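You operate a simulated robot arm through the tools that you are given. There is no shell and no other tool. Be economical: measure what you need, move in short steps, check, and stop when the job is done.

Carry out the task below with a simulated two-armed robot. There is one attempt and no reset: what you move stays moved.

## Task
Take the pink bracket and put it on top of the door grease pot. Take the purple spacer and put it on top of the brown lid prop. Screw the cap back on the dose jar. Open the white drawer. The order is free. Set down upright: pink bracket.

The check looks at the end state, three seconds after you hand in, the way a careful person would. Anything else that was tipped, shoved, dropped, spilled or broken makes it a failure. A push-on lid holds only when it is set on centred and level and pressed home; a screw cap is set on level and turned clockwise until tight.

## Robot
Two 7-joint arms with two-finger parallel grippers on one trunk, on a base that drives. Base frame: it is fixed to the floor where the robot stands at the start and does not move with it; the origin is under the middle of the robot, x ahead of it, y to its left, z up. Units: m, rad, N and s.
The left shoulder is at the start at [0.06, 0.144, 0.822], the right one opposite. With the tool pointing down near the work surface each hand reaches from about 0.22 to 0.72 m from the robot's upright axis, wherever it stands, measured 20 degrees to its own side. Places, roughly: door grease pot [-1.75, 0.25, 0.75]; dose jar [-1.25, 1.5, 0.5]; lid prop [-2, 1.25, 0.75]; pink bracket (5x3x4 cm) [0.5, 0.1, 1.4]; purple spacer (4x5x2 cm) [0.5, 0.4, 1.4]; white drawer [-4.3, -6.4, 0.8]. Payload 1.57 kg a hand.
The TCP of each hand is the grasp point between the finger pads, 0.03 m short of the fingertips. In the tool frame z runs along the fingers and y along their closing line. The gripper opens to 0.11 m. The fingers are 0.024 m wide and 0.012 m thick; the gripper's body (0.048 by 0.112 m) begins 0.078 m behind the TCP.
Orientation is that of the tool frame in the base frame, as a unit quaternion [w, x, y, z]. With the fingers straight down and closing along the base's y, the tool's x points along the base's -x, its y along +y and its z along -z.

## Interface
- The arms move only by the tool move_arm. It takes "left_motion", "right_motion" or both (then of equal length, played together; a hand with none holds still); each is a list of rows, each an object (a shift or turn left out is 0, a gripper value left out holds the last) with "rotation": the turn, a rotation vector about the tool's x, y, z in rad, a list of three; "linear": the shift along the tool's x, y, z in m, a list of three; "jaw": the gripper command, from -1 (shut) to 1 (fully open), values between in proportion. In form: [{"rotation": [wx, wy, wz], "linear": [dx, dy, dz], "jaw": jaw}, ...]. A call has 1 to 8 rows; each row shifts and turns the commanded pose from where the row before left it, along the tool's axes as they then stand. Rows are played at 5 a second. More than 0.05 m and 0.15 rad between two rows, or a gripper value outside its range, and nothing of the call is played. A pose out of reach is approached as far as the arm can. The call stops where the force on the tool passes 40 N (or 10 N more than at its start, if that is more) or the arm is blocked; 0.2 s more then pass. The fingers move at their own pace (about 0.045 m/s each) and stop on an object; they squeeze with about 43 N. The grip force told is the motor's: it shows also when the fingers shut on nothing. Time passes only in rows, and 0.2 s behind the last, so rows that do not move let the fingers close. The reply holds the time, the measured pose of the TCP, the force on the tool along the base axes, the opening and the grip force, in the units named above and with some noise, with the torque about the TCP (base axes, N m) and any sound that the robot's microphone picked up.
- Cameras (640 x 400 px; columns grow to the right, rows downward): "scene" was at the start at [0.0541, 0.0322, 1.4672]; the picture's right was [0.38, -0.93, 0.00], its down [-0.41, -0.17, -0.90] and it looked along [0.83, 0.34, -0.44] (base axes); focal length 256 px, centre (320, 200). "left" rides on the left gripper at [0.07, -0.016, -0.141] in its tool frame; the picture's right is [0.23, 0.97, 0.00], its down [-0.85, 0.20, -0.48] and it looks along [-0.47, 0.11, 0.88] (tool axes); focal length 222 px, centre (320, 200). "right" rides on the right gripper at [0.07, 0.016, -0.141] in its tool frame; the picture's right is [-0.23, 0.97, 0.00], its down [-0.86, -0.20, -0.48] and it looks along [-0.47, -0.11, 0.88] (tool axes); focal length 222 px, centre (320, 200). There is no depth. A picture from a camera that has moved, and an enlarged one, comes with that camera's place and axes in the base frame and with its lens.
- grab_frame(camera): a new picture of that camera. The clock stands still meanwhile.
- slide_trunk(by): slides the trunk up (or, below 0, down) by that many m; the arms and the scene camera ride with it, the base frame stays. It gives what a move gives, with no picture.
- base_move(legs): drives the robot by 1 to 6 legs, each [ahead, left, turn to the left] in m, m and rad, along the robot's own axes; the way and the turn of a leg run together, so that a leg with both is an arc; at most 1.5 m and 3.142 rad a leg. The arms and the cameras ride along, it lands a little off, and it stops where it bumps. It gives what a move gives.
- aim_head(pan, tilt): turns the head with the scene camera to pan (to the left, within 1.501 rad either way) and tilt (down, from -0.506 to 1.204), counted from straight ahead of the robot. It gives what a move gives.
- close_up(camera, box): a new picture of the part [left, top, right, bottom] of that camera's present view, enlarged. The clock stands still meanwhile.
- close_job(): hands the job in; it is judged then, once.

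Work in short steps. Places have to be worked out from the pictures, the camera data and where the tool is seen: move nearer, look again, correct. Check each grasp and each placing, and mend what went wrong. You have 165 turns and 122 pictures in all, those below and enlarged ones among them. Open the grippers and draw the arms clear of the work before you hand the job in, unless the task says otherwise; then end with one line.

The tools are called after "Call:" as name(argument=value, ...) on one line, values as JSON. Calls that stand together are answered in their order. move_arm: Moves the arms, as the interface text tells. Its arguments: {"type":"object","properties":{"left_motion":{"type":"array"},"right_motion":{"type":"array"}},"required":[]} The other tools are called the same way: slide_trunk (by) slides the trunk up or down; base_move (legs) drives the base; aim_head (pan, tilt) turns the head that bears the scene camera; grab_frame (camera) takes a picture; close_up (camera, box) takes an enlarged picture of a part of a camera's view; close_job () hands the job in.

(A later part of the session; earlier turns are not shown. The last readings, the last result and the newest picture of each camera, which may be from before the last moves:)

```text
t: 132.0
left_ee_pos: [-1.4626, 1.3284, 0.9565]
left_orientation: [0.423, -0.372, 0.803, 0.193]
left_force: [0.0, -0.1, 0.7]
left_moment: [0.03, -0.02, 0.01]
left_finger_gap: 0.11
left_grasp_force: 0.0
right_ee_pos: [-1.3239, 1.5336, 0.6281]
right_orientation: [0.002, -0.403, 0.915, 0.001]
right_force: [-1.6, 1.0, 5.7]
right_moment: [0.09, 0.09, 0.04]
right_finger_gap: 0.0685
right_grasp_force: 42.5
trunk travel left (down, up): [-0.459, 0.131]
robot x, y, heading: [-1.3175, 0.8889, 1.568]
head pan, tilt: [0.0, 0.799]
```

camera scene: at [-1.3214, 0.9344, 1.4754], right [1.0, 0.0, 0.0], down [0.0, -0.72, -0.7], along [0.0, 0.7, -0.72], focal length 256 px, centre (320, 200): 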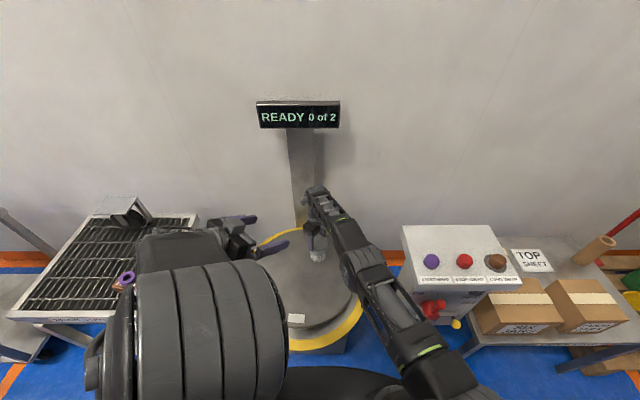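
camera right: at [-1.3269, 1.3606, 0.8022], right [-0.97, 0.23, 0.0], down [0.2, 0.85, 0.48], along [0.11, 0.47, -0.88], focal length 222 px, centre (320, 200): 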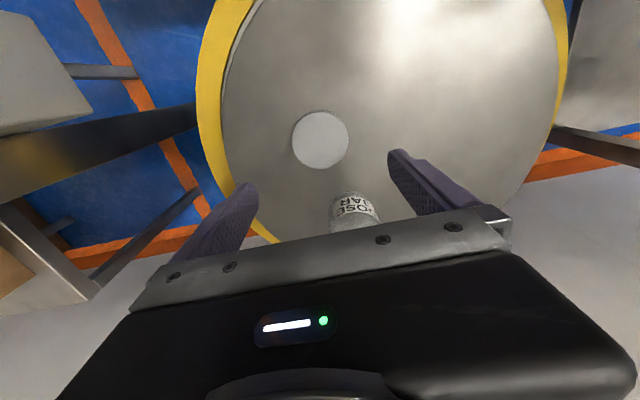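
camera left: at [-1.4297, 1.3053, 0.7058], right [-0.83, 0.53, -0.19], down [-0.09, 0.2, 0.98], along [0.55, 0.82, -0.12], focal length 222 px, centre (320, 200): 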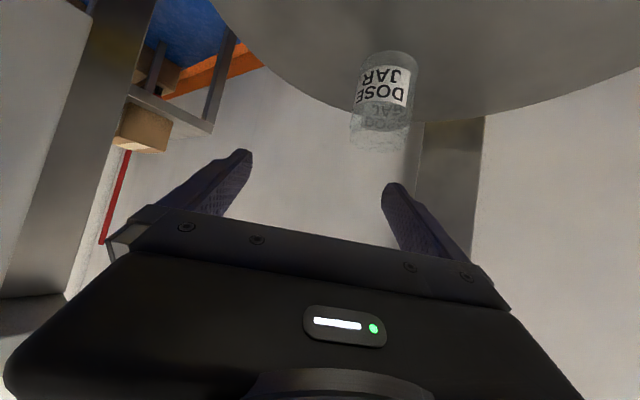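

Still turning with little torque; I'll keep going.

Call:
move_arm(right_motion=[{"rotation": [0, 0, 0.14], "linear": [0, 0, 0.0005]}, {"rotation": [0, 0, 0.14]}, {"rotation": [0, 0, 0.14], "linear": [0, 0, 0.0005]}, {"rotation": [0, 0, 0.14]}, {"rotation": [0, 0, 0.14], "linear": [0, 0, 0.0005]}, {"rotation": [0, 0, 0.14]}, {}])

Call:
move_arm(right_motion=[{"rotation": [0, 0, 0.14], "linear": [0, 0, 0.0005]}, {"rotation": [0, 0, 0.14]}, {"rotation": [0, 0, 0.14], "linear": [0, 0, 0.0005]}, {"rotation": [0, 0, 0.14]}, {"rotation": [0, 0, 0.1]}, {}])

Call:
close_up(camera="scene", box=[280, 200, 360, 280])

```text
t: 133.6
left_ee_pos: [-1.4628, 1.3277, 0.9569]
left_orientation: [0.424, -0.372, 0.803, 0.194]
left_force: [0.0, 0.5, 0.1]
left_moment: [0.01, 0.01, -0.02]
left_finger_gap: 0.11
left_grasp_force: 0.0
right_ee_pos: [-1.3231, 1.5327, 0.628]
right_orientation: [0.001, 0.005, 1.0, 0.002]
right_force: [3.1, 0.2, 16.1]
right_moment: [-0.13, -0.26, 0.05]
right_finger_gap: 0.0686
right_grasp_force: 43.0
trunk travel left (down, up): [-0.459, 0.131]
robot x, y, heading: [-1.3239, 0.889, 1.566]
head pan, tilt: [0.0, 0.799]
```

```text
t: 135.0
left_ee_pos: [-1.4635, 1.328, 0.9572]
left_orientation: [0.423, -0.372, 0.803, 0.194]
left_force: [0.3, -1.1, -0.1]
left_moment: [0.02, 0.0, -0.01]
left_finger_gap: 0.1099
left_grasp_force: 0.1
right_ee_pos: [-1.3243, 1.5339, 0.6265]
right_orientation: [0.0, 0.329, 0.944, 0.002]
right_force: [0.4, 1.9, 23.3]
right_moment: [0.09, -0.1, 0.08]
right_finger_gap: 0.0688
right_grasp_force: 43.3
trunk travel left (down, up): [-0.459, 0.131]
robot x, y, heading: [-1.3171, 0.8894, 1.569]
head pan, tilt: [0.0, 0.799]
```

```text
5.00 times, centred on (320, 240) of scene
camera zoom: at [-1.3215, 0.9333, 1.4755], right [1.0, 0.0, 0.0], down [0.0, -0.72, -0.7], along [0.0, 0.7, -0.72], focal length 1282 px, centre (320, 0)
```

zoom: 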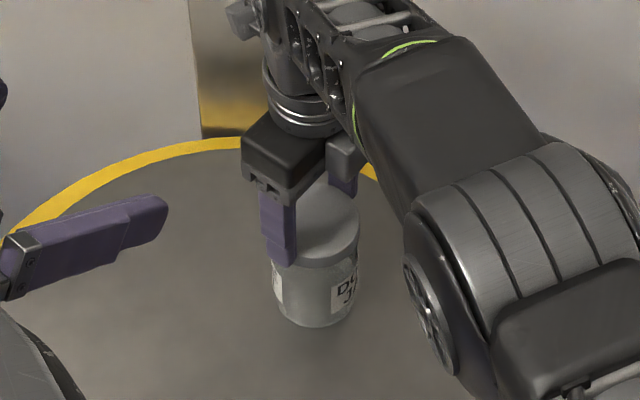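

The jar's label has now turned too, about 86° of the 118° stroke. So the cap went tight partway and the jar began slipping on the table. I'll press harder and turn a bit more to add tightness, comparing label motion.

Call:
move_arm(right_motion=[{"linear": [0, 0, 0.0012]}, {"rotation": [0, 0, 0.12]}, {"rotation": [0, 0, 0.12]}, {}])

Call:
close_up(camera="scene", box=[280, 200, 360, 280])

```text
t: 136.0
left_ee_pos: [-1.4629, 1.3263, 0.9574]
left_orientation: [0.424, -0.371, 0.803, 0.194]
left_force: [-0.5, 0.3, 0.0]
left_moment: [0.0, -0.01, -0.02]
left_finger_gap: 0.1101
left_grasp_force: 0.1
right_ee_pos: [-1.3248, 1.5326, 0.6262]
right_orientation: [-0.001, 0.44, 0.898, 0.002]
right_force: [-0.4, 0.2, 29.7]
right_moment: [-0.14, -0.13, 0.05]
right_finger_gap: 0.0686
right_grasp_force: 43.0
trunk travel left (down, up): [-0.459, 0.131]
robot x, y, heading: [-1.3171, 0.887, 1.574]
head pan, tilt: [0.0, 0.799]
```

```text
5.00 times, centred on (320, 240) of scene
camera zoom: at [-1.3214, 0.9326, 1.4755], right [1.0, 0.0, 0.0], down [0.0, -0.72, -0.7], along [0.0, 0.7, -0.72], focal length 1282 px, centre (320, 0)
```

zoom: 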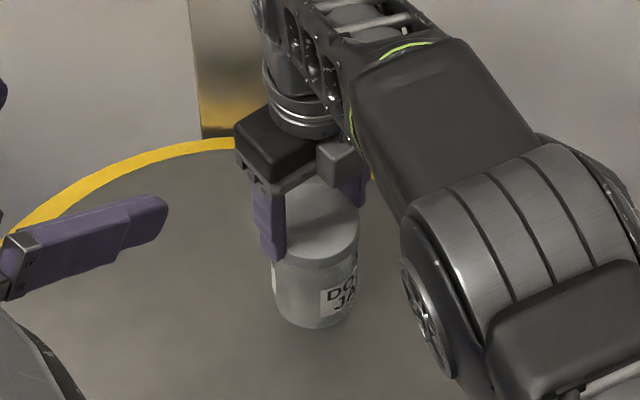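

The jar now turns together with the cap. To be sure it's tight, I'll try holding the jar again with a lower trunk, which suits the left arm. First I'll release the cap, lift the right hand, and lower the trunk.

Call:
move_arm(right_motion=[{"jaw": 0.7}, {"jaw": 0.7}, {"jaw": 0.7}, {"linear": [0, 0, -0.045]}, {"linear": [0, 0, -0.045]}, {"linear": [0, 0, -0.045]}, {"linear": [0, 0, -0.045]}, {"linear": [0, 0, -0.045]}])

Call:
move_arm(right_motion=[{"rotation": [0, 0, -0.15]}, {"rotation": [0, 0, -0.15]}, {"rotation": [0, 0, -0.15]}, {"rotation": [0, 0, -0.15]}, {"rotation": [0, 0, -0.15]}, {"rotation": [0, 0, -0.15], "linear": [0, 0, -0.03]}, {"rotation": [0, 0, -0.15], "linear": [0, 0, -0.03]}, {"rotation": [0, 0, -0.15]}])

Call:
slide_trunk(by=-0.2)

```text
t: 137.8
left_ee_pos: [-1.4622, 1.3286, 0.9555]
left_orientation: [0.423, -0.372, 0.803, 0.193]
left_force: [0.3, 0.6, -0.5]
left_moment: [-0.02, -0.01, -0.02]
left_finger_gap: 0.1101
left_grasp_force: 0.1
right_ee_pos: [-1.3249, 1.5331, 0.8503]
right_orientation: [0.001, 0.438, 0.899, 0.001]
right_force: [-0.5, 0.1, 0.5]
right_moment: [0.01, -0.03, 0.05]
right_finger_gap: 0.0936
right_grasp_force: 0.1
trunk travel left (down, up): [-0.459, 0.131]
robot x, y, heading: [-1.3214, 0.8824, 1.568]
head pan, tilt: [0.0, 0.799]
```

```text
t: 139.6
left_ee_pos: [-1.4619, 1.3296, 0.9548]
left_orientation: [0.422, -0.372, 0.804, 0.193]
left_force: [0.0, 0.0, -0.3]
left_moment: [-0.02, 0.02, 0.03]
left_finger_gap: 0.11
left_grasp_force: 0.2
right_ee_pos: [-1.3241, 1.5319, 0.8805]
right_orientation: [-0.001, -0.072, 0.997, 0.001]
right_force: [-0.4, 0.6, 0.7]
right_moment: [0.01, 0.03, 0.01]
right_finger_gap: 0.0933
right_grasp_force: 0.1
right hand out of reach, approached as far as the arm can: row 7
trunk travel left (down, up): [-0.459, 0.131]
robot x, y, heading: [-1.3241, 0.8887, 1.57]
head pan, tilt: [0.0, 0.799]
```

```text
t: 141.8
left_ee_pos: [-1.4625, 1.3283, 0.7571]
left_orientation: [0.423, -0.372, 0.804, 0.193]
left_force: [-0.2, 0.2, 0.6]
left_moment: [0.03, 0.0, -0.01]
left_finger_gap: 0.11
left_grasp_force: 0.1
right_ee_pos: [-1.325, 1.5319, 0.6799]
right_orientation: [0.001, -0.071, 0.998, 0.002]
right_force: [0.5, 0.2, 0.5]
right_moment: [-0.03, -0.02, -0.01]
right_finger_gap: 0.0936
right_grasp_force: 0.1
trunk travel left (down, up): [-0.259, 0.331]
robot x, y, heading: [-1.3213, 0.89, 1.57]
head pan, tilt: [0.0, 0.799]
```

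Now bring the left hand down to a point 10 cm short of the jar along its diagonal direction.

Call:
move_arm(left_motion=[{"linear": [0.0156, 0.0044, 0.0362]}, {"linear": [0.0156, 0.0044, 0.0362]}, {"linear": [0.0156, 0.0044, 0.0362]}, {"linear": [0.0156, 0.0044, 0.0362]}, {"linear": [0.0156, 0.0044, 0.0362]}, {"linear": [0.0156, 0.0044, 0.0362]}, {}])

Call:
grab_frame(camera="scene")

Call:
grab_frame(camera="left")

```text
t: 143.4
left_ee_pos: [-1.3992, 1.4431, 0.5551]
left_orientation: [0.422, -0.373, 0.804, 0.193]
left_force: [0.6, -0.7, 0.5]
left_moment: [-0.03, 0.0, -0.01]
left_finger_gap: 0.11
left_grasp_force: 0.1
right_ee_pos: [-1.3234, 1.5324, 0.6795]
right_orientation: [0.001, -0.071, 0.997, 0.001]
right_force: [0.6, -0.8, -0.1]
right_moment: [0.0, 0.02, -0.03]
right_finger_gap: 0.0935
right_grasp_force: 0.2
trunk travel left (down, up): [-0.259, 0.331]
robot x, y, heading: [-1.3174, 0.8864, 1.574]
head pan, tilt: [0.0, 0.799]
```

```text
30 pictures are left
camera scene: at [-1.3214, 0.9358, 1.2753], right [1.0, 0.0, 0.0], down [0.0, -0.72, -0.7], along [0.0, 0.7, -0.72], focal length 256 px, centre (320, 200)
```

scene: 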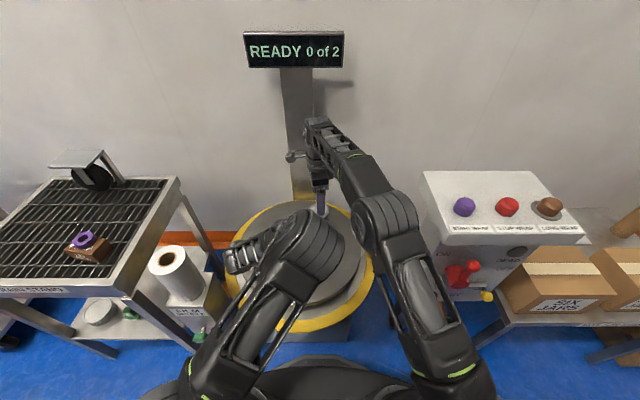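

```text
29 pictures are left
camera left: at [-1.4903, 1.3131, 0.5775], right [-0.82, 0.53, -0.19], down [-0.1, 0.2, 0.97], along [0.56, 0.82, -0.11], focal length 222 px, centre (320, 200)
```

left: 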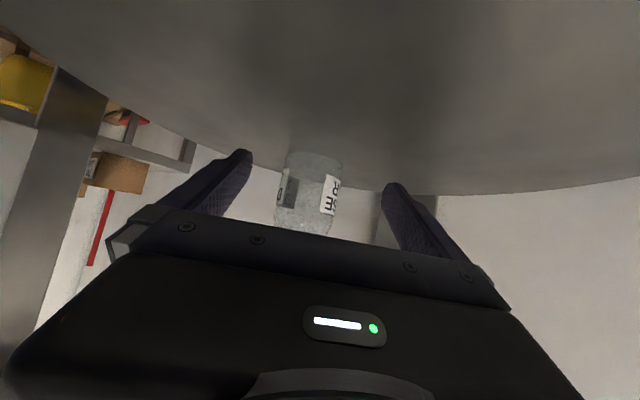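

Left posture is good now and the arms are separated. I'll advance 10 cm and close on the jar.

Call:
move_arm(left_motion=[{"linear": [-0.0188, -0.001, 0.0275]}, {"linear": [-0.0188, -0.001, 0.0275]}, {"linear": [-0.0188, -0.001, 0.0275]}, {"jaw": -1}, {"jaw": -1}, {"jaw": -1}, {"jaw": -1}, {"jaw": -1}])

Call:
grab_frame(camera="right")

```text
t: 145.2
left_ee_pos: [-1.335, 1.5162, 0.5552]
left_orientation: [0.423, -0.373, 0.803, 0.194]
left_force: [-0.2, 0.8, 0.3]
left_moment: [0.09, -0.01, 0.06]
left_finger_gap: 0.0659
left_grasp_force: 36.1
right_ee_pos: [-1.3249, 1.5319, 0.6789]
right_orientation: [0.001, -0.07, 0.998, 0.002]
right_force: [-0.5, 1.0, 0.0]
right_moment: [0.0, 0.02, -0.02]
right_finger_gap: 0.0937
right_grasp_force: 0.0
trunk travel left (down, up): [-0.259, 0.331]
robot x, y, heading: [-1.3167, 0.8862, 1.564]
head pan, tilt: [0.0, 0.799]
```

```text
28 pictures are left
camera right: at [-1.3963, 1.5372, 0.8211], right [0.09, 1.0, 0.0], down [0.87, -0.08, 0.48], along [0.48, -0.04, -0.88], focal length 222 px, centre (320, 200)
```

right: 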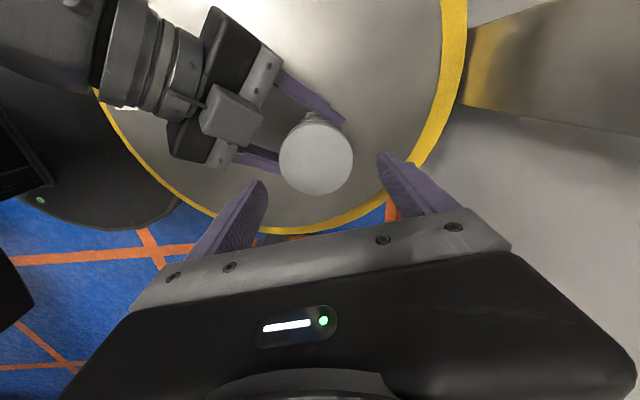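

The jar is held (gap 0.066), and the left hand is clear of the cap. I'll lower the right hand onto the cap, grip, and turn clockwise in small steps.

Call:
move_arm(right_motion=[{"linear": [0.003, -0.003, 0.025]}, {"linear": [0, 0, 0.024]}, {}, {"jaw": -1}, {"jaw": -1}, {"jaw": -1}, {"jaw": -1}])

Call:
move_arm(right_motion=[{"rotation": [0, 0, 0.1]}, {"rotation": [0, 0, 0.1]}, {}])

```text
t: 146.8
left_ee_pos: [-1.333, 1.5165, 0.5548]
left_orientation: [0.422, -0.373, 0.803, 0.195]
left_force: [0.9, 5.7, 0.5]
left_moment: [0.14, 0.11, 0.08]
left_finger_gap: 0.0656
left_grasp_force: 43.0
right_ee_pos: [-1.3274, 1.5281, 0.6293]
right_orientation: [0.001, -0.07, 0.998, 0.0]
right_force: [0.0, -5.6, -0.3]
right_moment: [-0.51, -0.09, 0.03]
right_finger_gap: 0.0702
right_grasp_force: 37.3
trunk travel left (down, up): [-0.259, 0.331]
robot x, y, heading: [-1.3235, 0.8858, 1.572]
head pan, tilt: [0.0, 0.799]
```

```text
t: 147.6
left_ee_pos: [-1.3342, 1.5153, 0.555]
left_orientation: [0.423, -0.372, 0.803, 0.193]
left_force: [0.6, -2.2, 3.7]
left_moment: [0.52, 0.22, -0.84]
left_finger_gap: 0.0656
left_grasp_force: 43.1
right_ee_pos: [-1.3267, 1.5292, 0.6291]
right_orientation: [0.0, 0.03, 1.0, 0.002]
right_force: [-1.1, 1.8, -4.4]
right_moment: [-0.29, -0.2, 0.81]
right_finger_gap: 0.0687
right_grasp_force: 42.4
trunk travel left (down, up): [-0.259, 0.331]
robot x, y, heading: [-1.3205, 0.8869, 1.569]
head pan, tilt: [0.0, 0.799]
```

Now real torque shows: 0.81 N·m on both hands, about 16x the earlier reading. A bit more to make sure it's tight.

Call:
move_arm(right_motion=[{"rotation": [0, 0, 0.1]}, {"rotation": [0, 0, 0.1]}, {}])

Call:
move_arm(right_motion=[{"rotation": [0, 0, 0.1]}, {"rotation": [0, 0, 0.1]}, {"rotation": [0, 0, 0.1]}, {}])

```text
t: 148.4
left_ee_pos: [-1.3333, 1.5154, 0.555]
left_orientation: [0.423, -0.372, 0.803, 0.194]
left_force: [2.4, -2.6, 4.3]
left_moment: [0.22, -0.09, -1.11]
left_finger_gap: 0.066
left_grasp_force: 42.9
right_ee_pos: [-1.3272, 1.5294, 0.63]
right_orientation: [-0.001, 0.13, 0.991, 0.004]
right_force: [-1.3, 2.5, -1.3]
right_moment: [0.1, 0.09, 1.04]
right_finger_gap: 0.0685
right_grasp_force: 43.0
trunk travel left (down, up): [-0.259, 0.331]
robot x, y, heading: [-1.3221, 0.8867, 1.565]
head pan, tilt: [0.0, 0.799]
```

```text
t: 149.4
left_ee_pos: [-1.334, 1.5149, 0.5552]
left_orientation: [0.422, -0.372, 0.804, 0.193]
left_force: [2.5, -3.9, -0.8]
left_moment: [0.55, 0.51, -1.27]
left_finger_gap: 0.0697
left_grasp_force: 43.4
right_ee_pos: [-1.3268, 1.5291, 0.6301]
right_orientation: [0.001, 0.277, 0.961, 0.003]
right_force: [-2.4, 4.3, 0.8]
right_moment: [-0.21, -0.27, 1.23]
right_finger_gap: 0.0684
right_grasp_force: 43.0
trunk travel left (down, up): [-0.259, 0.331]
robot x, y, heading: [-1.3206, 0.8875, 1.571]
head pan, tilt: [0.0, 0.799]
```

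Torque levelled at about 1.2 N·m, with slip only in the grips, so the cap is tight. I'll release both hands and back off: right up, left back along its axis.

Call:
move_arm(right_motion=[{"jaw": 0.7}, {"jaw": 0.7}, {"jaw": 0.7}, {"linear": [0, 0, -0.04]}, {"linear": [0, 0, -0.045]}, {"linear": [0, 0, -0.045]}])

Call:
move_arm(left_motion=[{"jaw": 1}, {"jaw": 1}, {"jaw": 1}, {"linear": [0.02, 0, -0.029]}, {"linear": [0.02, 0, -0.029]}, {"linear": [0.02, 0, -0.029]}, {"linear": [0, 0, -0.045]}])

Call:
grab_frame(camera="scene")

Call:
close_up(camera="scene", box=[270, 160, 370, 235])

```text
t: 150.8
left_ee_pos: [-1.3339, 1.5165, 0.5557]
left_orientation: [0.423, -0.372, 0.804, 0.193]
left_force: [0.8, -0.6, 1.5]
left_moment: [0.06, -0.02, -0.02]
left_finger_gap: 0.0656
left_grasp_force: 43.2
right_ee_pos: [-1.3269, 1.5285, 0.6819]
right_orientation: [-0.001, 0.275, 0.961, 0.002]
right_force: [0.2, -0.2, -0.4]
right_moment: [-0.01, 0.03, -0.02]
right_finger_gap: 0.0935
right_grasp_force: 0.0
right hand out of reach, approached as far as the arm can: row 5, 6
trunk travel left (down, up): [-0.259, 0.331]
robot x, y, heading: [-1.3197, 0.8865, 1.564]
head pan, tilt: [0.0, 0.799]
```

```text
t: 152.4
left_ee_pos: [-1.4253, 1.4058, 0.5806]
left_orientation: [0.422, -0.373, 0.803, 0.194]
left_force: [1.0, -0.4, 0.1]
left_moment: [0.0, 0.03, 0.01]
left_finger_gap: 0.1102
left_grasp_force: 0.1
right_ee_pos: [-1.3265, 1.5283, 0.6817]
right_orientation: [-0.001, 0.276, 0.961, 0.003]
right_force: [0.2, 0.2, 0.1]
right_moment: [0.01, -0.02, 0.0]
right_finger_gap: 0.0935
right_grasp_force: 0.0
trunk travel left (down, up): [-0.259, 0.331]
robot x, y, heading: [-1.3191, 0.8876, 1.565]
head pan, tilt: [0.0, 0.799]
```

```text
27 pictures are left
camera scene: at [-1.3214, 0.9357, 1.2753], right [1.0, 0.0, 0.0], down [0.0, -0.72, -0.7], along [0.0, 0.7, -0.72], focal length 256 px, centre (320, 200)
```

scene: 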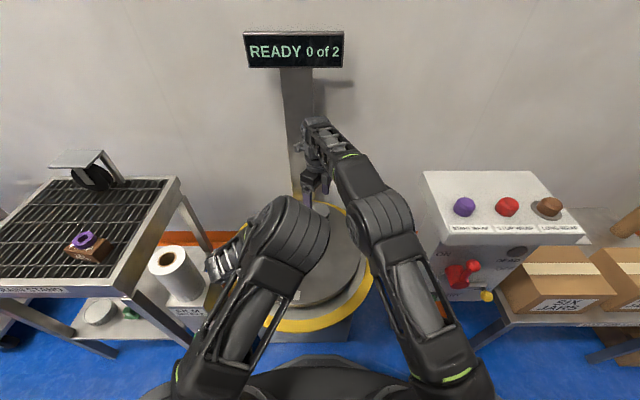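

```text
5.33 times, centred on (320, 198) of scene
camera zoom: at [-1.3214, 0.9357, 1.2753], right [1.0, 0.0, 0.0], down [0.0, -0.72, -0.7], along [0.0, 0.7, -0.72], focal length 1367 px, centre (320, 213)
```

zoom: 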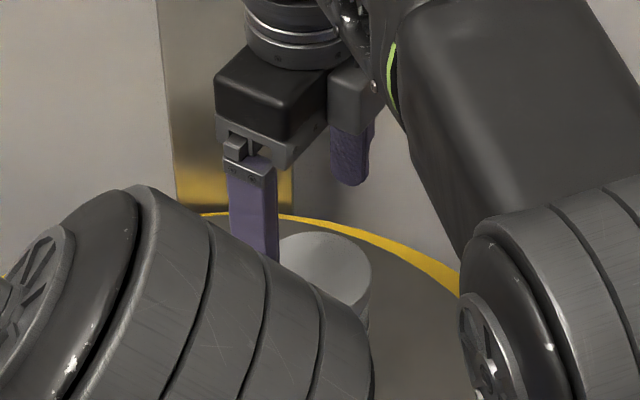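

The jar is capped and upright. I'll raise the trunk to lift both hands clear, then back away into the aisle.

Call:
slide_trunk(by=0.3)

Call:
base_move(legs=[[-0.25, 0, 0]])

Call:
close_up(camera="scene", box=[200, 100, 440, 250])

```text
t: 155.4
left_ee_pos: [-1.4257, 1.4069, 0.8806]
left_orientation: [0.422, -0.373, 0.803, 0.194]
left_force: [0.2, -0.5, -0.8]
left_moment: [0.0, -0.02, -0.02]
left_finger_gap: 0.1098
left_grasp_force: 0.2
right_ee_pos: [-1.3275, 1.5289, 0.9808]
right_orientation: [0.0, 0.275, 0.961, 0.002]
right_force: [-0.4, -0.4, 1.0]
right_moment: [0.0, -0.01, 0.05]
right_finger_gap: 0.0933
right_grasp_force: 0.1
trunk travel left (down, up): [-0.559, 0.031]
robot x, y, heading: [-1.3193, 0.8853, 1.563]
head pan, tilt: [0.0, 0.799]
```

```text
t: 157.2
left_ee_pos: [-1.4255, 1.1563, 0.8809]
left_orientation: [0.422, -0.373, 0.803, 0.194]
left_force: [0.0, 0.2, 0.4]
left_moment: [0.03, 0.01, 0.0]
left_finger_gap: 0.1097
left_grasp_force: 0.0
right_ee_pos: [-1.3279, 1.2766, 0.9821]
right_orientation: [0.0, 0.276, 0.961, 0.002]
right_force: [-0.5, -1.0, 0.2]
right_moment: [0.01, 0.0, 0.04]
right_finger_gap: 0.0933
right_grasp_force: 0.1
trunk travel left (down, up): [-0.559, 0.031]
robot x, y, heading: [-1.3228, 0.6387, 1.571]
head pan, tilt: [0.0, 0.799]
```

```text
2.67 times, centred on (320, 175) of scene
camera zoom: at [-1.3222, 0.6842, 1.5754], right [1.0, 0.0, 0.0], down [0.0, -0.72, -0.7], along [0.0, 0.7, -0.72], focal length 684 px, centre (320, 267)
```

zoom: 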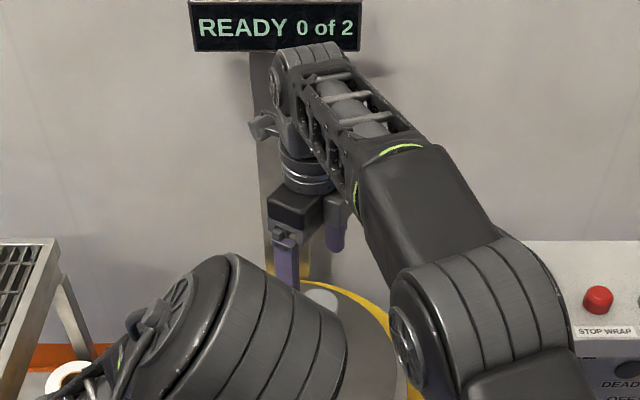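

I'll retract the right hand, turn to face down the aisle (-x), and look ahead for the route to the drawer.

Call:
move_arm(right_motion=[{"linear": [-0.021, -0.034, 0]}, {"linear": [-0.021, -0.034, 0]}, {"linear": [-0.021, -0.034, 0]}, {"linear": [-0.021, -0.034, 0]}, {"linear": [-0.021, -0.034, 0]}])

Call:
base_move(legs=[[0, 0, 1.57]])

Call:
aim_head(pan=0.25, tilt=0.25)

Call:
grab_frame(camera="scene")

```text
t: 158.4
left_ee_pos: [-1.426, 1.1558, 0.8803]
left_orientation: [0.423, -0.372, 0.803, 0.194]
left_force: [0.2, -0.1, 0.2]
left_moment: [0.02, -0.01, 0.03]
left_finger_gap: 0.1101
left_grasp_force: 0.1
right_ee_pos: [-1.3286, 1.078, 0.9808]
right_orientation: [0.0, 0.277, 0.961, 0.002]
right_force: [-0.1, 0.2, -0.8]
right_moment: [-0.02, 0.0, 0.01]
right_finger_gap: 0.0934
right_grasp_force: 0.0
trunk travel left (down, up): [-0.559, 0.031]
robot x, y, heading: [-1.3205, 0.6402, 1.569]
head pan, tilt: [0.0, 0.799]
```

```text
t: 162.6
left_ee_pos: [-1.8412, 0.5327, 0.8801]
left_orientation: [-0.162, 0.831, -0.305, -0.436]
left_force: [0.4, 0.9, 0.7]
left_moment: [-0.03, -0.01, 0.01]
left_finger_gap: 0.1099
left_grasp_force: 0.2
right_ee_pos: [-1.7643, 0.6296, 0.9803]
right_orientation: [-0.002, -0.484, 0.875, 0.001]
right_force: [0.4, -0.1, 0.6]
right_moment: [0.02, 0.0, 0.01]
right_finger_gap: 0.0935
right_grasp_force: 0.1
trunk travel left (down, up): [-0.559, 0.031]
robot x, y, heading: [-1.3238, 0.6355, 3.139]
head pan, tilt: [0.0, 0.799]
```

```text
t: 163.6
left_ee_pos: [-1.8403, 0.5339, 0.8799]
left_orientation: [-0.163, 0.831, -0.306, -0.434]
left_force: [0.3, 0.1, -0.4]
left_moment: [0.0, -0.03, -0.01]
left_finger_gap: 0.1101
left_grasp_force: 0.0
right_ee_pos: [-1.7626, 0.6286, 0.9811]
right_orientation: [-0.002, -0.484, 0.875, 0.002]
right_force: [0.5, 1.2, 0.2]
right_moment: [0.02, -0.01, 0.03]
right_finger_gap: 0.0936
right_grasp_force: 0.1
trunk travel left (down, up): [-0.559, 0.031]
robot x, y, heading: [-1.3182, 0.64, 3.14]
head pan, tilt: [0.25, 0.25]
```

```text
24 pictures are left
camera scene: at [-1.3831, 0.6119, 1.6243], right [-0.24, 0.97, 0.0], down [0.24, 0.06, -0.97], along [-0.94, -0.23, -0.25], focal length 256 px, centre (320, 200)
```

scene: 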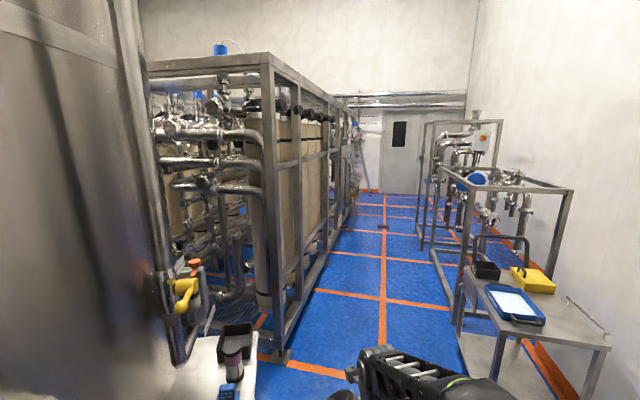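

The corridor goes a long way west past a skid, but there was also a passage going south (-y) near x≈-0.1. I'll back up to (-0.2, 0.64), face -y, and look.

Call:
base_move(legs=[[-1.1, 0, 0], [0, 0, 1.57]])

Call:
aim_head(pan=0.0, tilt=0.3)

Call:
grab_frame(camera="scene")

```text
t: 173.0
left_ee_pos: [-0.1162, 0.1151, 0.879]
left_orientation: [0.194, 0.803, 0.373, -0.423]
left_force: [1.4, -0.2, 0.8]
left_moment: [-0.02, -0.03, -0.02]
left_finger_gap: 0.11
left_grasp_force: 0.1
right_ee_pos: [-0.2133, 0.1933, 0.9804]
right_orientation: [0.002, 0.961, -0.275, -0.001]
right_force: [0.3, 0.2, 0.0]
right_moment: [0.0, 0.01, 0.0]
right_finger_gap: 0.0933
right_grasp_force: 0.2
trunk travel left (down, up): [-0.559, 0.031]
robot x, y, heading: [-0.2201, 0.6333, -1.575]
head pan, tilt: [0.25, 0.25]
```

```text
t: 173.8
left_ee_pos: [-0.1155, 0.1145, 0.8811]
left_orientation: [0.194, 0.803, 0.373, -0.423]
left_force: [-0.4, 0.4, 0.3]
left_moment: [0.01, 0.03, 0.01]
left_finger_gap: 0.11
left_grasp_force: 0.1
right_ee_pos: [-0.2132, 0.1928, 0.9799]
right_orientation: [0.002, 0.962, -0.274, 0.001]
right_force: [0.1, -0.3, -0.1]
right_moment: [0.03, 0.0, 0.01]
right_finger_gap: 0.0936
right_grasp_force: 0.0
trunk travel left (down, up): [-0.559, 0.031]
robot x, y, heading: [-0.2255, 0.6336, -1.569]
head pan, tilt: [0.0, 0.3]
```

```text
23 pictures are left
camera scene: at [-0.2232, 0.5686, 1.6197], right [-1.0, 0.0, 0.0], down [0.0, 0.3, -0.96], along [0.0, -0.96, -0.3], focal length 256 px, centre (320, 200)
```

scene: 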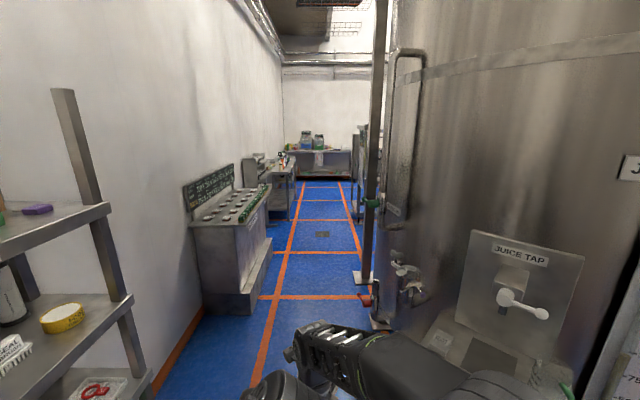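

A clear passage runs south, centred near x≈-0.15 and 1 m wide. I'll drive down it about 3.2 m and look again.

Call:
base_move(legs=[[0, 0.07, 0], [1.5, 0, 0], [1.5, 0, 0], [0.4, -0.05, 0]])

Call:
aim_head(pan=-0.5, tilt=0.3)

Call:
grab_frame(camera="scene")

```text
t: 190.9
left_ee_pos: [-0.1265, -3.2776, 0.8799]
left_orientation: [0.192, 0.805, 0.369, -0.424]
left_force: [-0.5, -0.3, 0.1]
left_moment: [0.01, -0.01, 0.0]
left_finger_gap: 0.1098
left_grasp_force: 0.1
right_ee_pos: [-0.2203, -3.1977, 0.9802]
right_orientation: [0.001, 0.96, -0.281, 0.0]
right_force: [0.1, -0.5, 0.1]
right_moment: [0.0, 0.0, 0.0]
right_finger_gap: 0.0933
right_grasp_force: 0.1
trunk travel left (down, up): [-0.559, 0.031]
robot x, y, heading: [-0.2257, -2.7542, -1.586]
head pan, tilt: [0.0, 0.3]
```

```text
t: 191.9
left_ee_pos: [-0.125, -3.2787, 0.8803]
left_orientation: [0.191, 0.805, 0.368, -0.424]
left_force: [0.1, 0.2, -0.7]
left_moment: [-0.01, -0.01, 0.01]
left_finger_gap: 0.1102
left_grasp_force: 0.0
right_ee_pos: [-0.2211, -3.1974, 0.9799]
right_orientation: [0.002, 0.96, -0.282, 0.0]
right_force: [-1.1, 0.4, -0.4]
right_moment: [-0.01, 0.0, 0.02]
right_finger_gap: 0.0934
right_grasp_force: 0.0
trunk travel left (down, up): [-0.559, 0.031]
robot x, y, heading: [-0.2273, -2.7559, -1.589]
head pan, tilt: [-0.499, 0.3]
```

```text
22 pictures are left
camera scene: at [-0.2713, -2.8101, 1.6197], right [-0.87, 0.49, 0.0], down [0.14, 0.26, -0.96], along [-0.47, -0.83, -0.3], focal length 256 px, centre (320, 200)
```

scene: 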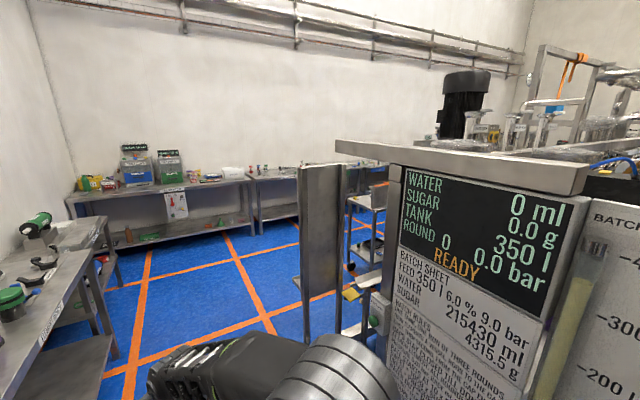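

It opens into an area with a bench along the south wall. I'll drive on to y≈-4.6 and look west.

Call:
base_move(legs=[[1.5, 0, 0], [0.4, 0, 0], [0, 0, -0.7]])

Call:
aim_head(pan=-0.4, tilt=0.25)

Call:
grab_frame(camera="scene")

```text
t: 203.3
left_ee_pos: [-0.5145, -5.1202, 0.8803]
left_orientation: [0.033, 0.883, 0.069, -0.464]
left_force: [0.8, 0.2, 0.7]
left_moment: [-0.02, 0.01, -0.02]
left_finger_gap: 0.1101
left_grasp_force: 0.0
right_ee_pos: [-0.5358, -4.9977, 0.9808]
right_orientation: [0.001, 0.804, -0.594, 0.0]
right_force: [-0.2, -0.7, -0.3]
right_moment: [0.01, 0.0, 0.03]
right_finger_gap: 0.0933
right_grasp_force: 0.1
trunk travel left (down, up): [-0.559, 0.031]
robot x, y, heading: [-0.2531, -4.6562, -2.285]
head pan, tilt: [-0.499, 0.3]
```

```text
t: 204.0
left_ee_pos: [-0.5148, -5.12, 0.8803]
left_orientation: [0.034, 0.883, 0.069, -0.464]
left_force: [-0.1, 0.4, -0.5]
left_moment: [0.03, -0.01, 0.01]
left_finger_gap: 0.1101
left_grasp_force: 0.1
right_ee_pos: [-0.5344, -4.9981, 0.9806]
right_orientation: [0.002, 0.804, -0.594, 0.0]
right_force: [-0.3, 0.5, -0.9]
right_moment: [-0.03, 0.01, -0.01]
right_finger_gap: 0.0936
right_grasp_force: 0.2
trunk travel left (down, up): [-0.559, 0.031]
robot x, y, heading: [-0.252, -4.6585, -2.287]
head pan, tilt: [-0.4, 0.25]
```

```text
21 pictures are left
camera scene: at [-0.3186, -4.6788, 1.6244], right [-0.44, 0.9, 0.0], down [0.22, 0.11, -0.97], along [-0.87, -0.43, -0.25], focal length 256 px, centre (320, 200)
```

scene: 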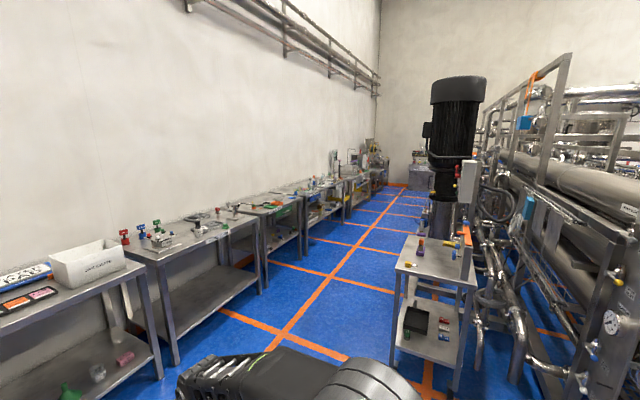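

Benches run west along the south wall. I'll zoom toward the drawer's expected place.

Call:
close_up(camera="scene", box=[240, 130, 440, 255])

Call:
base_move(legs=[[1.1, 0, 0], [0, 0, -0.857], [1.4, 0, 0], [1.1, 0, 0]])

Call:
aim_head(pan=0.9, tilt=0.5)

Call:
grab_frame(camera="scene")

```text
3.20 times, centred on (340, 192) of scene
camera zoom: at [-0.3186, -4.6788, 1.6244], right [-0.44, 0.9, 0.0], down [0.22, 0.11, -0.97], along [-0.87, -0.43, -0.25], focal length 820 px, centre (256, 224)
```

zoom: 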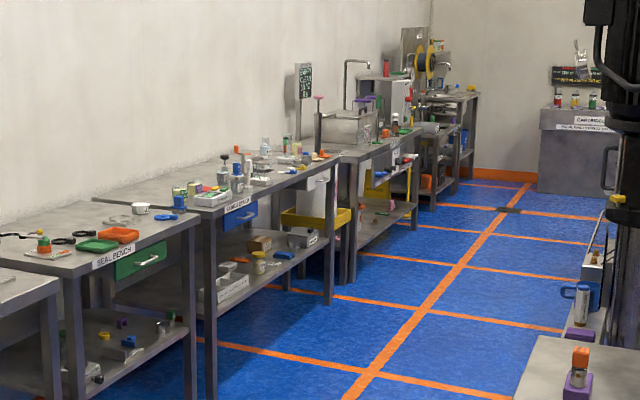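

```text
t: 223.6
left_ee_pos: [-3.9947, -5.5389, 0.8793]
left_orientation: [-0.166, 0.829, -0.312, -0.434]
left_force: [0.3, 0.5, 0.0]
left_moment: [0.0, -0.01, -0.04]
left_finger_gap: 0.11
left_grasp_force: 0.1
right_ee_pos: [-3.9154, -5.4442, 0.9805]
right_orientation: [0.0, -0.477, 0.879, 0.002]
right_force: [-0.3, 0.1, -0.1]
right_moment: [0.01, 0.0, 0.0]
right_finger_gap: 0.0936
right_grasp_force: 0.0
trunk travel left (down, up): [-0.559, 0.031]
robot x, y, heading: [-3.4742, -5.4452, 3.122]
head pan, tilt: [-0.4, 0.25]
```

```text
t: 225.1
left_ee_pos: [-3.9948, -5.5383, 0.8796]
left_orientation: [-0.166, 0.829, -0.312, -0.434]
left_force: [0.0, 0.8, 0.5]
left_moment: [0.0, 0.0, 0.03]
left_finger_gap: 0.1101
left_grasp_force: 0.1
right_ee_pos: [-3.9134, -5.4436, 0.9799]
right_orientation: [-0.002, -0.476, 0.879, 0.002]
right_force: [-1.2, -1.0, 0.5]
right_moment: [-0.01, 0.0, 0.03]
right_finger_gap: 0.0934
right_grasp_force: 0.0
trunk travel left (down, up): [-0.559, 0.031]
robot x, y, heading: [-3.4697, -5.439, 3.123]
head pan, tilt: [0.901, 0.499]
```

```text
19 pictures are left
camera scene: at [-3.5021, -5.5169, 1.6013], right [-0.77, 0.64, 0.0], down [0.31, 0.37, -0.88], along [-0.56, -0.68, -0.48], focal length 256 px, centre (320, 200)
```

scene: 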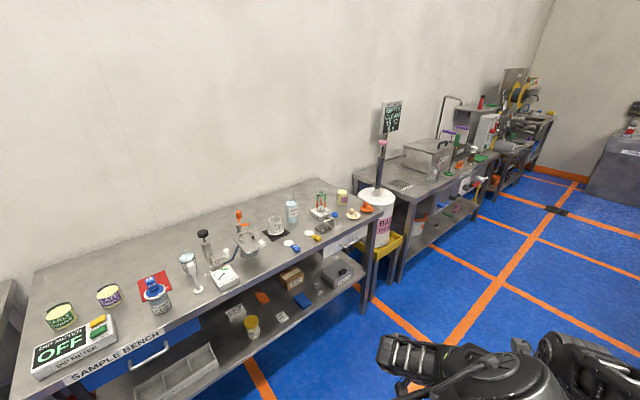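

The white drawer should be just under the sample bench edge near (335, 235). I'll zoom in.

Call:
close_up(camera="scene", box=[260, 190, 420, 290])

```text
4.00 times, centred on (340, 240) of scene
camera zoom: at [-3.5021, -5.5169, 1.6013], right [-0.77, 0.64, 0.0], down [0.31, 0.37, -0.88], along [-0.56, -0.68, -0.48], focal length 1025 px, centre (240, 40)
```

zoom: 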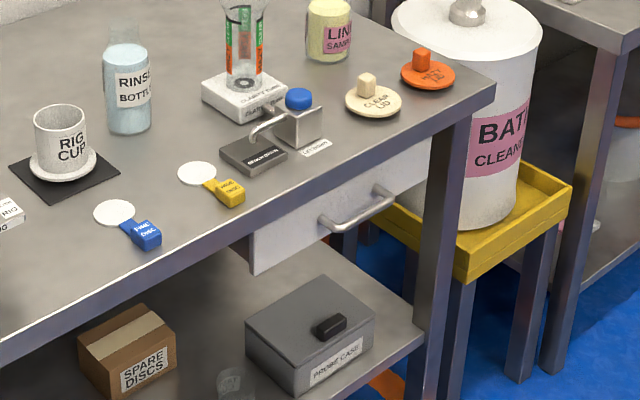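

The white drawer has a horizontal bar handle at about (-4.27, -6.21, 0.80), x from -4.215 to -4.324. I'll face the bench, line up the left arm, and lower the trunk.

Call:
base_move(legs=[[0, 0, 1.59], [0, -0.95, 0]])

Call:
slide_trunk(by=-0.13)

Call:
move_arm(left_motion=[{"rotation": [-0.1155, 0, -0.0791]}, {"rotation": [-0.1155, 0, -0.0791]}, {"rotation": [-0.1155, 0, -0.0791]}, {"rotation": [-0.1155, 0, -0.0791]}, {"rotation": [-0.1155, 0, -0.0791]}, {"rotation": [0, -0.15, 0]}, {"rotation": [0, -0.15, 0]}, {}])

Call:
aim_head(pan=0.1, tilt=0.75)

Call:
grab_frame(camera="scene")

```text
t: 233.9
left_ee_pos: [-4.3202, -5.9579, 0.8809]
left_orientation: [0.194, 0.803, 0.372, -0.423]
left_force: [0.3, 0.0, -1.0]
left_moment: [-0.03, 0.02, -0.01]
left_finger_gap: 0.1099
left_grasp_force: 0.1
right_ee_pos: [-4.4158, -5.878, 0.9808]
right_orientation: [0.002, 0.961, -0.277, 0.0]
right_force: [-0.5, 0.5, 0.9]
right_moment: [-0.04, -0.01, 0.01]
right_finger_gap: 0.0935
right_grasp_force: 0.1
trunk travel left (down, up): [-0.559, 0.031]
robot x, y, heading: [-4.4212, -5.4347, -1.579]
head pan, tilt: [0.901, 0.499]
```

```text
t: 235.5
left_ee_pos: [-4.3185, -5.9579, 0.7514]
left_orientation: [0.193, 0.804, 0.372, -0.422]
left_force: [0.4, 0.0, -0.2]
left_moment: [0.01, 0.01, -0.01]
left_finger_gap: 0.11
left_grasp_force: 0.1
right_ee_pos: [-4.415, -5.8789, 0.8504]
right_orientation: [0.002, 0.961, -0.277, 0.0]
right_force: [-0.1, 0.3, 0.0]
right_moment: [0.02, 0.0, 0.01]
right_finger_gap: 0.0936
right_grasp_force: 0.0
trunk travel left (down, up): [-0.429, 0.161]
robot x, y, heading: [-4.4252, -5.4387, -1.575]
head pan, tilt: [0.901, 0.499]
```

```text
t: 237.3
left_ee_pos: [-4.3189, -5.9576, 0.7502]
left_orientation: [0.417, 0.571, 0.568, -0.42]
left_force: [0.2, 0.7, 0.2]
left_moment: [0.01, -0.01, 0.01]
left_finger_gap: 0.1099
left_grasp_force: 0.0
right_ee_pos: [-4.4167, -5.8784, 0.8504]
right_orientation: [0.002, 0.961, -0.276, 0.0]
right_force: [0.0, -0.3, -0.1]
right_moment: [-0.03, -0.03, -0.02]
right_finger_gap: 0.0933
right_grasp_force: 0.0
trunk travel left (down, up): [-0.429, 0.161]
robot x, y, heading: [-4.4246, -5.4351, -1.572]
head pan, tilt: [0.901, 0.499]
```

```text
t: 238.4
left_ee_pos: [-4.3193, -5.9584, 0.7496]
left_orientation: [0.417, 0.572, 0.569, -0.42]
left_force: [-0.6, -0.7, 1.3]
left_moment: [0.0, 0.02, 0.01]
left_finger_gap: 0.1101
left_grasp_force: 0.1
right_ee_pos: [-4.4149, -5.8788, 0.8511]
right_orientation: [0.002, 0.961, -0.276, 0.001]
right_force: [0.6, 1.1, 0.9]
right_moment: [0.0, 0.01, 0.0]
right_finger_gap: 0.0935
right_grasp_force: 0.0
trunk travel left (down, up): [-0.429, 0.161]
robot x, y, heading: [-4.4248, -5.4374, -1.574]
head pan, tilt: [0.099, 0.75]
```

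```text
17 pictures are left
camera scene: at [-4.4165, -5.4926, 1.4494], right [-1.0, -0.1, 0.0], down [-0.07, 0.68, -0.73], along [0.07, -0.73, -0.68], focal length 256 px, centre (320, 200)
```

scene: 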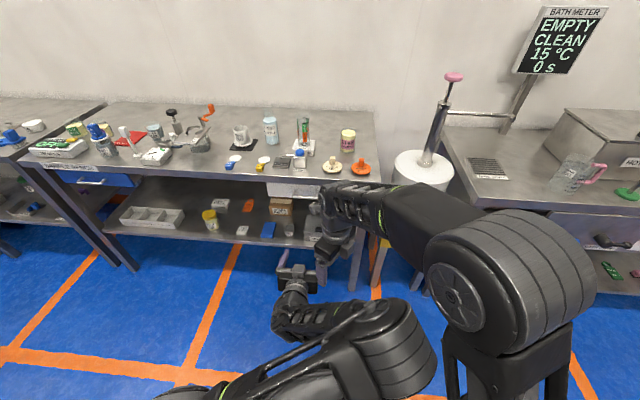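

Left hand is aligned in yaw. I'll tuck the right hand away, bring the left to horizontal, and roll it 90° so the jaws close vertically.

Call:
move_arm(left_motion=[{"rotation": [0, -0.15, 0]}, {"rotation": [0, -0.15, 0]}, {"rotation": [0, 0, 0.143]}, {"rotation": [0, 0, 0.143]}, {"rotation": [0, 0, 0.143]}, {"rotation": [0, 0, 0.143]}, {"rotation": [0, 0, 0.143]}, {"rotation": [0, 0, 0.143]}], right_motion=[{"linear": [-0.036, 0, -0.01]}, {"linear": [-0.036, 0, -0.01]}, {"linear": [-0.036, 0, -0.01]}, {"linear": [-0.036, 0, -0.01]}, {"linear": [-0.036, 0, -0.01]}, {}, {}, {}])

Call:
move_arm(left_motion=[{"rotation": [0, 0, 0.143]}, {"rotation": [0, 0, 0.143]}, {"rotation": [0, 0, 0.143]}, {"rotation": [0, 0, 0.143]}, {"rotation": [0, 0, 0.143]}, {}])

Call:
grab_frame(camera="scene")

Call:
close_up(camera="scene", box=[240, 150, 400, 250])

```text
t: 240.2
left_ee_pos: [-4.336, -5.9712, 0.7795]
left_orientation: [0.66, 0.666, 0.247, -0.246]
left_force: [0.2, -0.5, -0.1]
left_moment: [0.01, 0.01, -0.05]
left_finger_gap: 0.1102
left_grasp_force: 0.2
left hand out of reach, approached as far as the arm can: row 2
right_ee_pos: [-4.5685, -5.7828, 0.9015]
right_orientation: [0.002, 0.961, -0.277, 0.0]
right_force: [0.3, -0.4, 0.0]
right_moment: [-0.01, 0.0, 0.01]
right_finger_gap: 0.0935
right_grasp_force: 0.0
trunk travel left (down, up): [-0.429, 0.161]
robot x, y, heading: [-4.4195, -5.4398, -1.577]
head pan, tilt: [0.099, 0.75]
```

```text
t: 241.6
left_ee_pos: [-4.3371, -5.9707, 0.7827]
left_orientation: [0.705, 0.709, -0.002, -0.001]
left_force: [0.1, 1.1, -0.3]
left_moment: [-0.01, -0.02, -0.02]
left_finger_gap: 0.11
left_grasp_force: 0.1
left hand out of reach, approached as far as the arm can: row 2
right_ee_pos: [-4.5682, -5.7834, 0.9001]
right_orientation: [0.002, 0.961, -0.276, 0.0]
right_force: [0.6, 0.7, 0.0]
right_moment: [-0.04, 0.01, -0.02]
right_finger_gap: 0.0935
right_grasp_force: 0.1
trunk travel left (down, up): [-0.429, 0.161]
robot x, y, heading: [-4.4228, -5.4357, -1.577]
head pan, tilt: [0.099, 0.75]
```

```text
16 pictures are left
camera scene: at [-4.4167, -5.4925, 1.4493], right [-1.0, -0.1, 0.0], down [-0.06, 0.68, -0.73], along [0.07, -0.73, -0.68], focal length 256 px, centre (320, 200)
```

scene: 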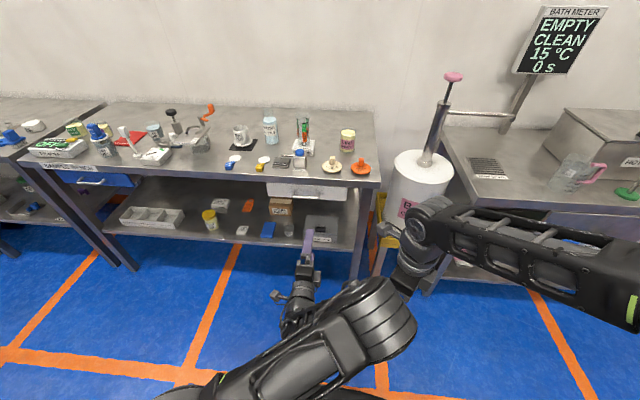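

```text
4.00 times, centred on (320, 200) of scene
camera zoom: at [-4.4167, -5.4925, 1.4493], right [-1.0, -0.1, 0.0], down [-0.06, 0.68, -0.73], along [0.07, -0.73, -0.68], focal length 1025 px, centre (320, 200)
```

zoom: 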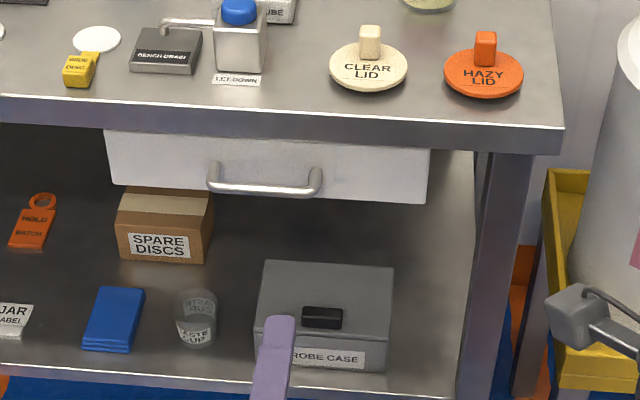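

The handle triangulates to (-4.293, -6.232, 0.770). I'll align the left hand in x and z with a narrower gap, tuck the right hand back, then drive 0.2 m closer.

Call:
move_arm(left_motion=[{"linear": [0.022, -0.006, 0], "jaw": 0.15}, {"linear": [0.022, -0.007, 0]}, {}], right_motion=[{"linear": [-0.021, -0.034, 0]}, {"linear": [-0.021, -0.034, 0]}, {"linear": [-0.021, -0.034, 0]}])

Call:
base_move(legs=[[0.19, 0, 0]])

Call:
grab_frame(camera="left")

Call:
close_up(camera="scene", box=[240, 160, 400, 260])

```text
t: 242.4
left_ee_pos: [-4.3105, -5.9822, 0.7925]
left_orientation: [0.704, 0.711, 0.0, -0.001]
left_force: [0.0, -0.4, 0.2]
left_moment: [0.0, -0.04, -0.03]
left_finger_gap: 0.0633
left_grasp_force: 0.0
left hand out of reach, approached as far as the arm can: row 1, 2
right_ee_pos: [-4.5652, -5.6739, 0.9113]
right_orientation: [0.002, 0.961, -0.278, -0.001]
right_force: [-14.2, -15.5, -6.4]
right_moment: [2.27, -2.08, -0.27]
right_finger_gap: 0.0935
right_grasp_force: 0.1
right hand out of reach, approached as far as the arm can: row 3
trunk travel left (down, up): [-0.429, 0.161]
robot x, y, heading: [-4.4234, -5.4382, -1.574]
head pan, tilt: [0.099, 0.75]
```

```text
t: 243.6
left_ee_pos: [-4.3082, -6.088, 0.7926]
left_orientation: [0.704, 0.711, 0.0, 0.0]
left_force: [0.1, 0.3, -0.6]
left_moment: [0.02, -0.03, -0.01]
left_finger_gap: 0.0632
left_grasp_force: 0.1
right_ee_pos: [-4.5649, -5.7803, 0.9117]
right_orientation: [0.002, 0.961, -0.277, -0.001]
right_force: [-3.9, -0.8, -0.3]
right_moment: [0.09, -0.4, 0.01]
right_finger_gap: 0.0934
right_grasp_force: 0.0
trunk travel left (down, up): [-0.429, 0.161]
robot x, y, heading: [-4.4237, -5.5414, -1.576]
head pan, tilt: [0.099, 0.75]
stopped in leg 1: the force on the tool passed its limit (the readings are from after the stop); the commanded pose is now the measured one
```

```text
14 pictures are left
camera left: at [-4.2396, -5.9469, 0.7771], right [0.23, -0.01, 0.97], down [-0.85, 0.48, 0.2], along [-0.47, -0.88, 0.1], focal length 222 px, centre (320, 200)
```

left: 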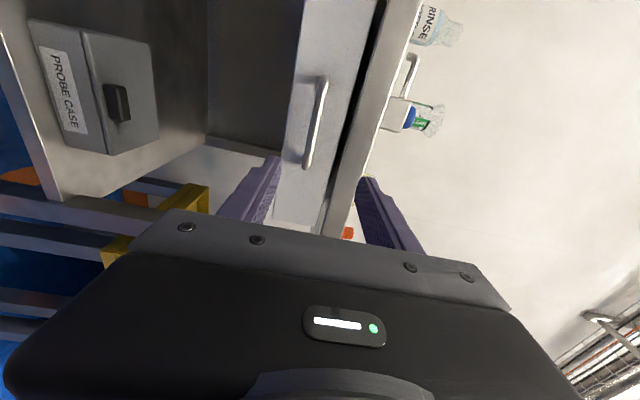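

```text
4.00 times, centred on (320, 210) of scene
camera zoom: at [-4.4169, -5.5975, 1.4493], right [-1.0, -0.1, 0.0], down [-0.07, 0.68, -0.73], along [0.07, -0.73, -0.68], focal length 1025 px, centre (320, 160)
```

zoom: 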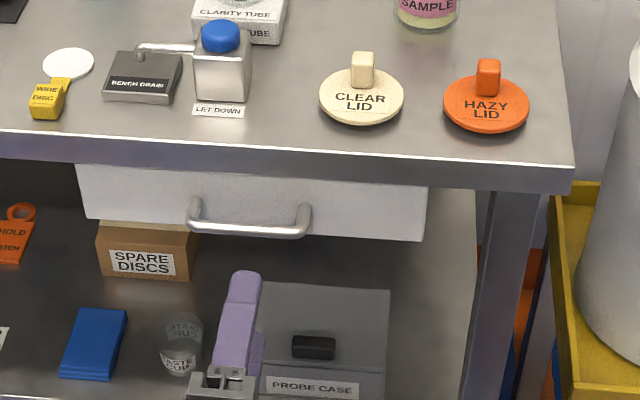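

The right hand was pressing on my own body, which stopped the drive. I'll relieve it, and lower the trunk 0.1 m, which suits the left wrist better, then re-align to the handle.

Call:
move_arm(right_motion=[{"linear": [0.0265, 0.042, 0]}, {"linear": [0.0, 0.0, -0.03]}])

Call:
slide_trunk(by=-0.1)

Call:
move_arm(left_motion=[{"linear": [0.0075, 0.04, 0]}, {"linear": [0.0075, 0.037, 0]}, {}])

```text
t: 244.2
left_ee_pos: [-4.3089, -6.0874, 0.7917]
left_orientation: [0.703, 0.711, -0.001, -0.001]
left_force: [-0.5, -0.9, -0.1]
left_moment: [-0.01, -0.01, 0.02]
left_finger_gap: 0.0634
left_grasp_force: 0.1
right_ee_pos: [-4.5654, -5.8302, 0.9418]
right_orientation: [0.001, 0.961, -0.278, -0.001]
right_force: [-0.9, -0.8, -0.1]
right_moment: [0.0, -0.01, 0.02]
right_finger_gap: 0.0934
right_grasp_force: 0.0
trunk travel left (down, up): [-0.429, 0.161]
robot x, y, heading: [-4.4218, -5.5437, -1.579]
head pan, tilt: [0.099, 0.75]
```

```text
t: 245.6
left_ee_pos: [-4.3088, -6.0874, 0.6926]
left_orientation: [0.703, 0.711, 0.0, -0.001]
left_force: [-0.4, 0.6, -0.7]
left_moment: [0.01, -0.01, 0.01]
left_finger_gap: 0.0632
left_grasp_force: 0.1
right_ee_pos: [-4.5653, -5.8295, 0.8422]
right_orientation: [0.001, 0.961, -0.277, -0.001]
right_force: [-0.6, -0.1, 0.3]
right_moment: [-0.02, 0.01, 0.01]
right_finger_gap: 0.0936
right_grasp_force: 0.2
trunk travel left (down, up): [-0.329, 0.261]
robot x, y, heading: [-4.4234, -5.5431, -1.569]
head pan, tilt: [0.099, 0.75]
```

```text
t: 246.3
left_ee_pos: [-4.2936, -6.0883, 0.7706]
left_orientation: [0.703, 0.711, -0.001, 0.0]
left_force: [0.2, -0.4, -0.6]
left_moment: [0.02, -0.02, 0.0]
left_finger_gap: 0.0635
left_grasp_force: 0.0
right_ee_pos: [-4.5664, -5.8294, 0.842]
right_orientation: [0.002, 0.961, -0.278, -0.001]
right_force: [0.5, -0.6, 0.3]
right_moment: [-0.02, -0.02, 0.01]
right_finger_gap: 0.0933
right_grasp_force: 0.1
trunk travel left (down, up): [-0.329, 0.261]
robot x, y, heading: [-4.4238, -5.5447, -1.573]
head pan, tilt: [0.099, 0.75]
```

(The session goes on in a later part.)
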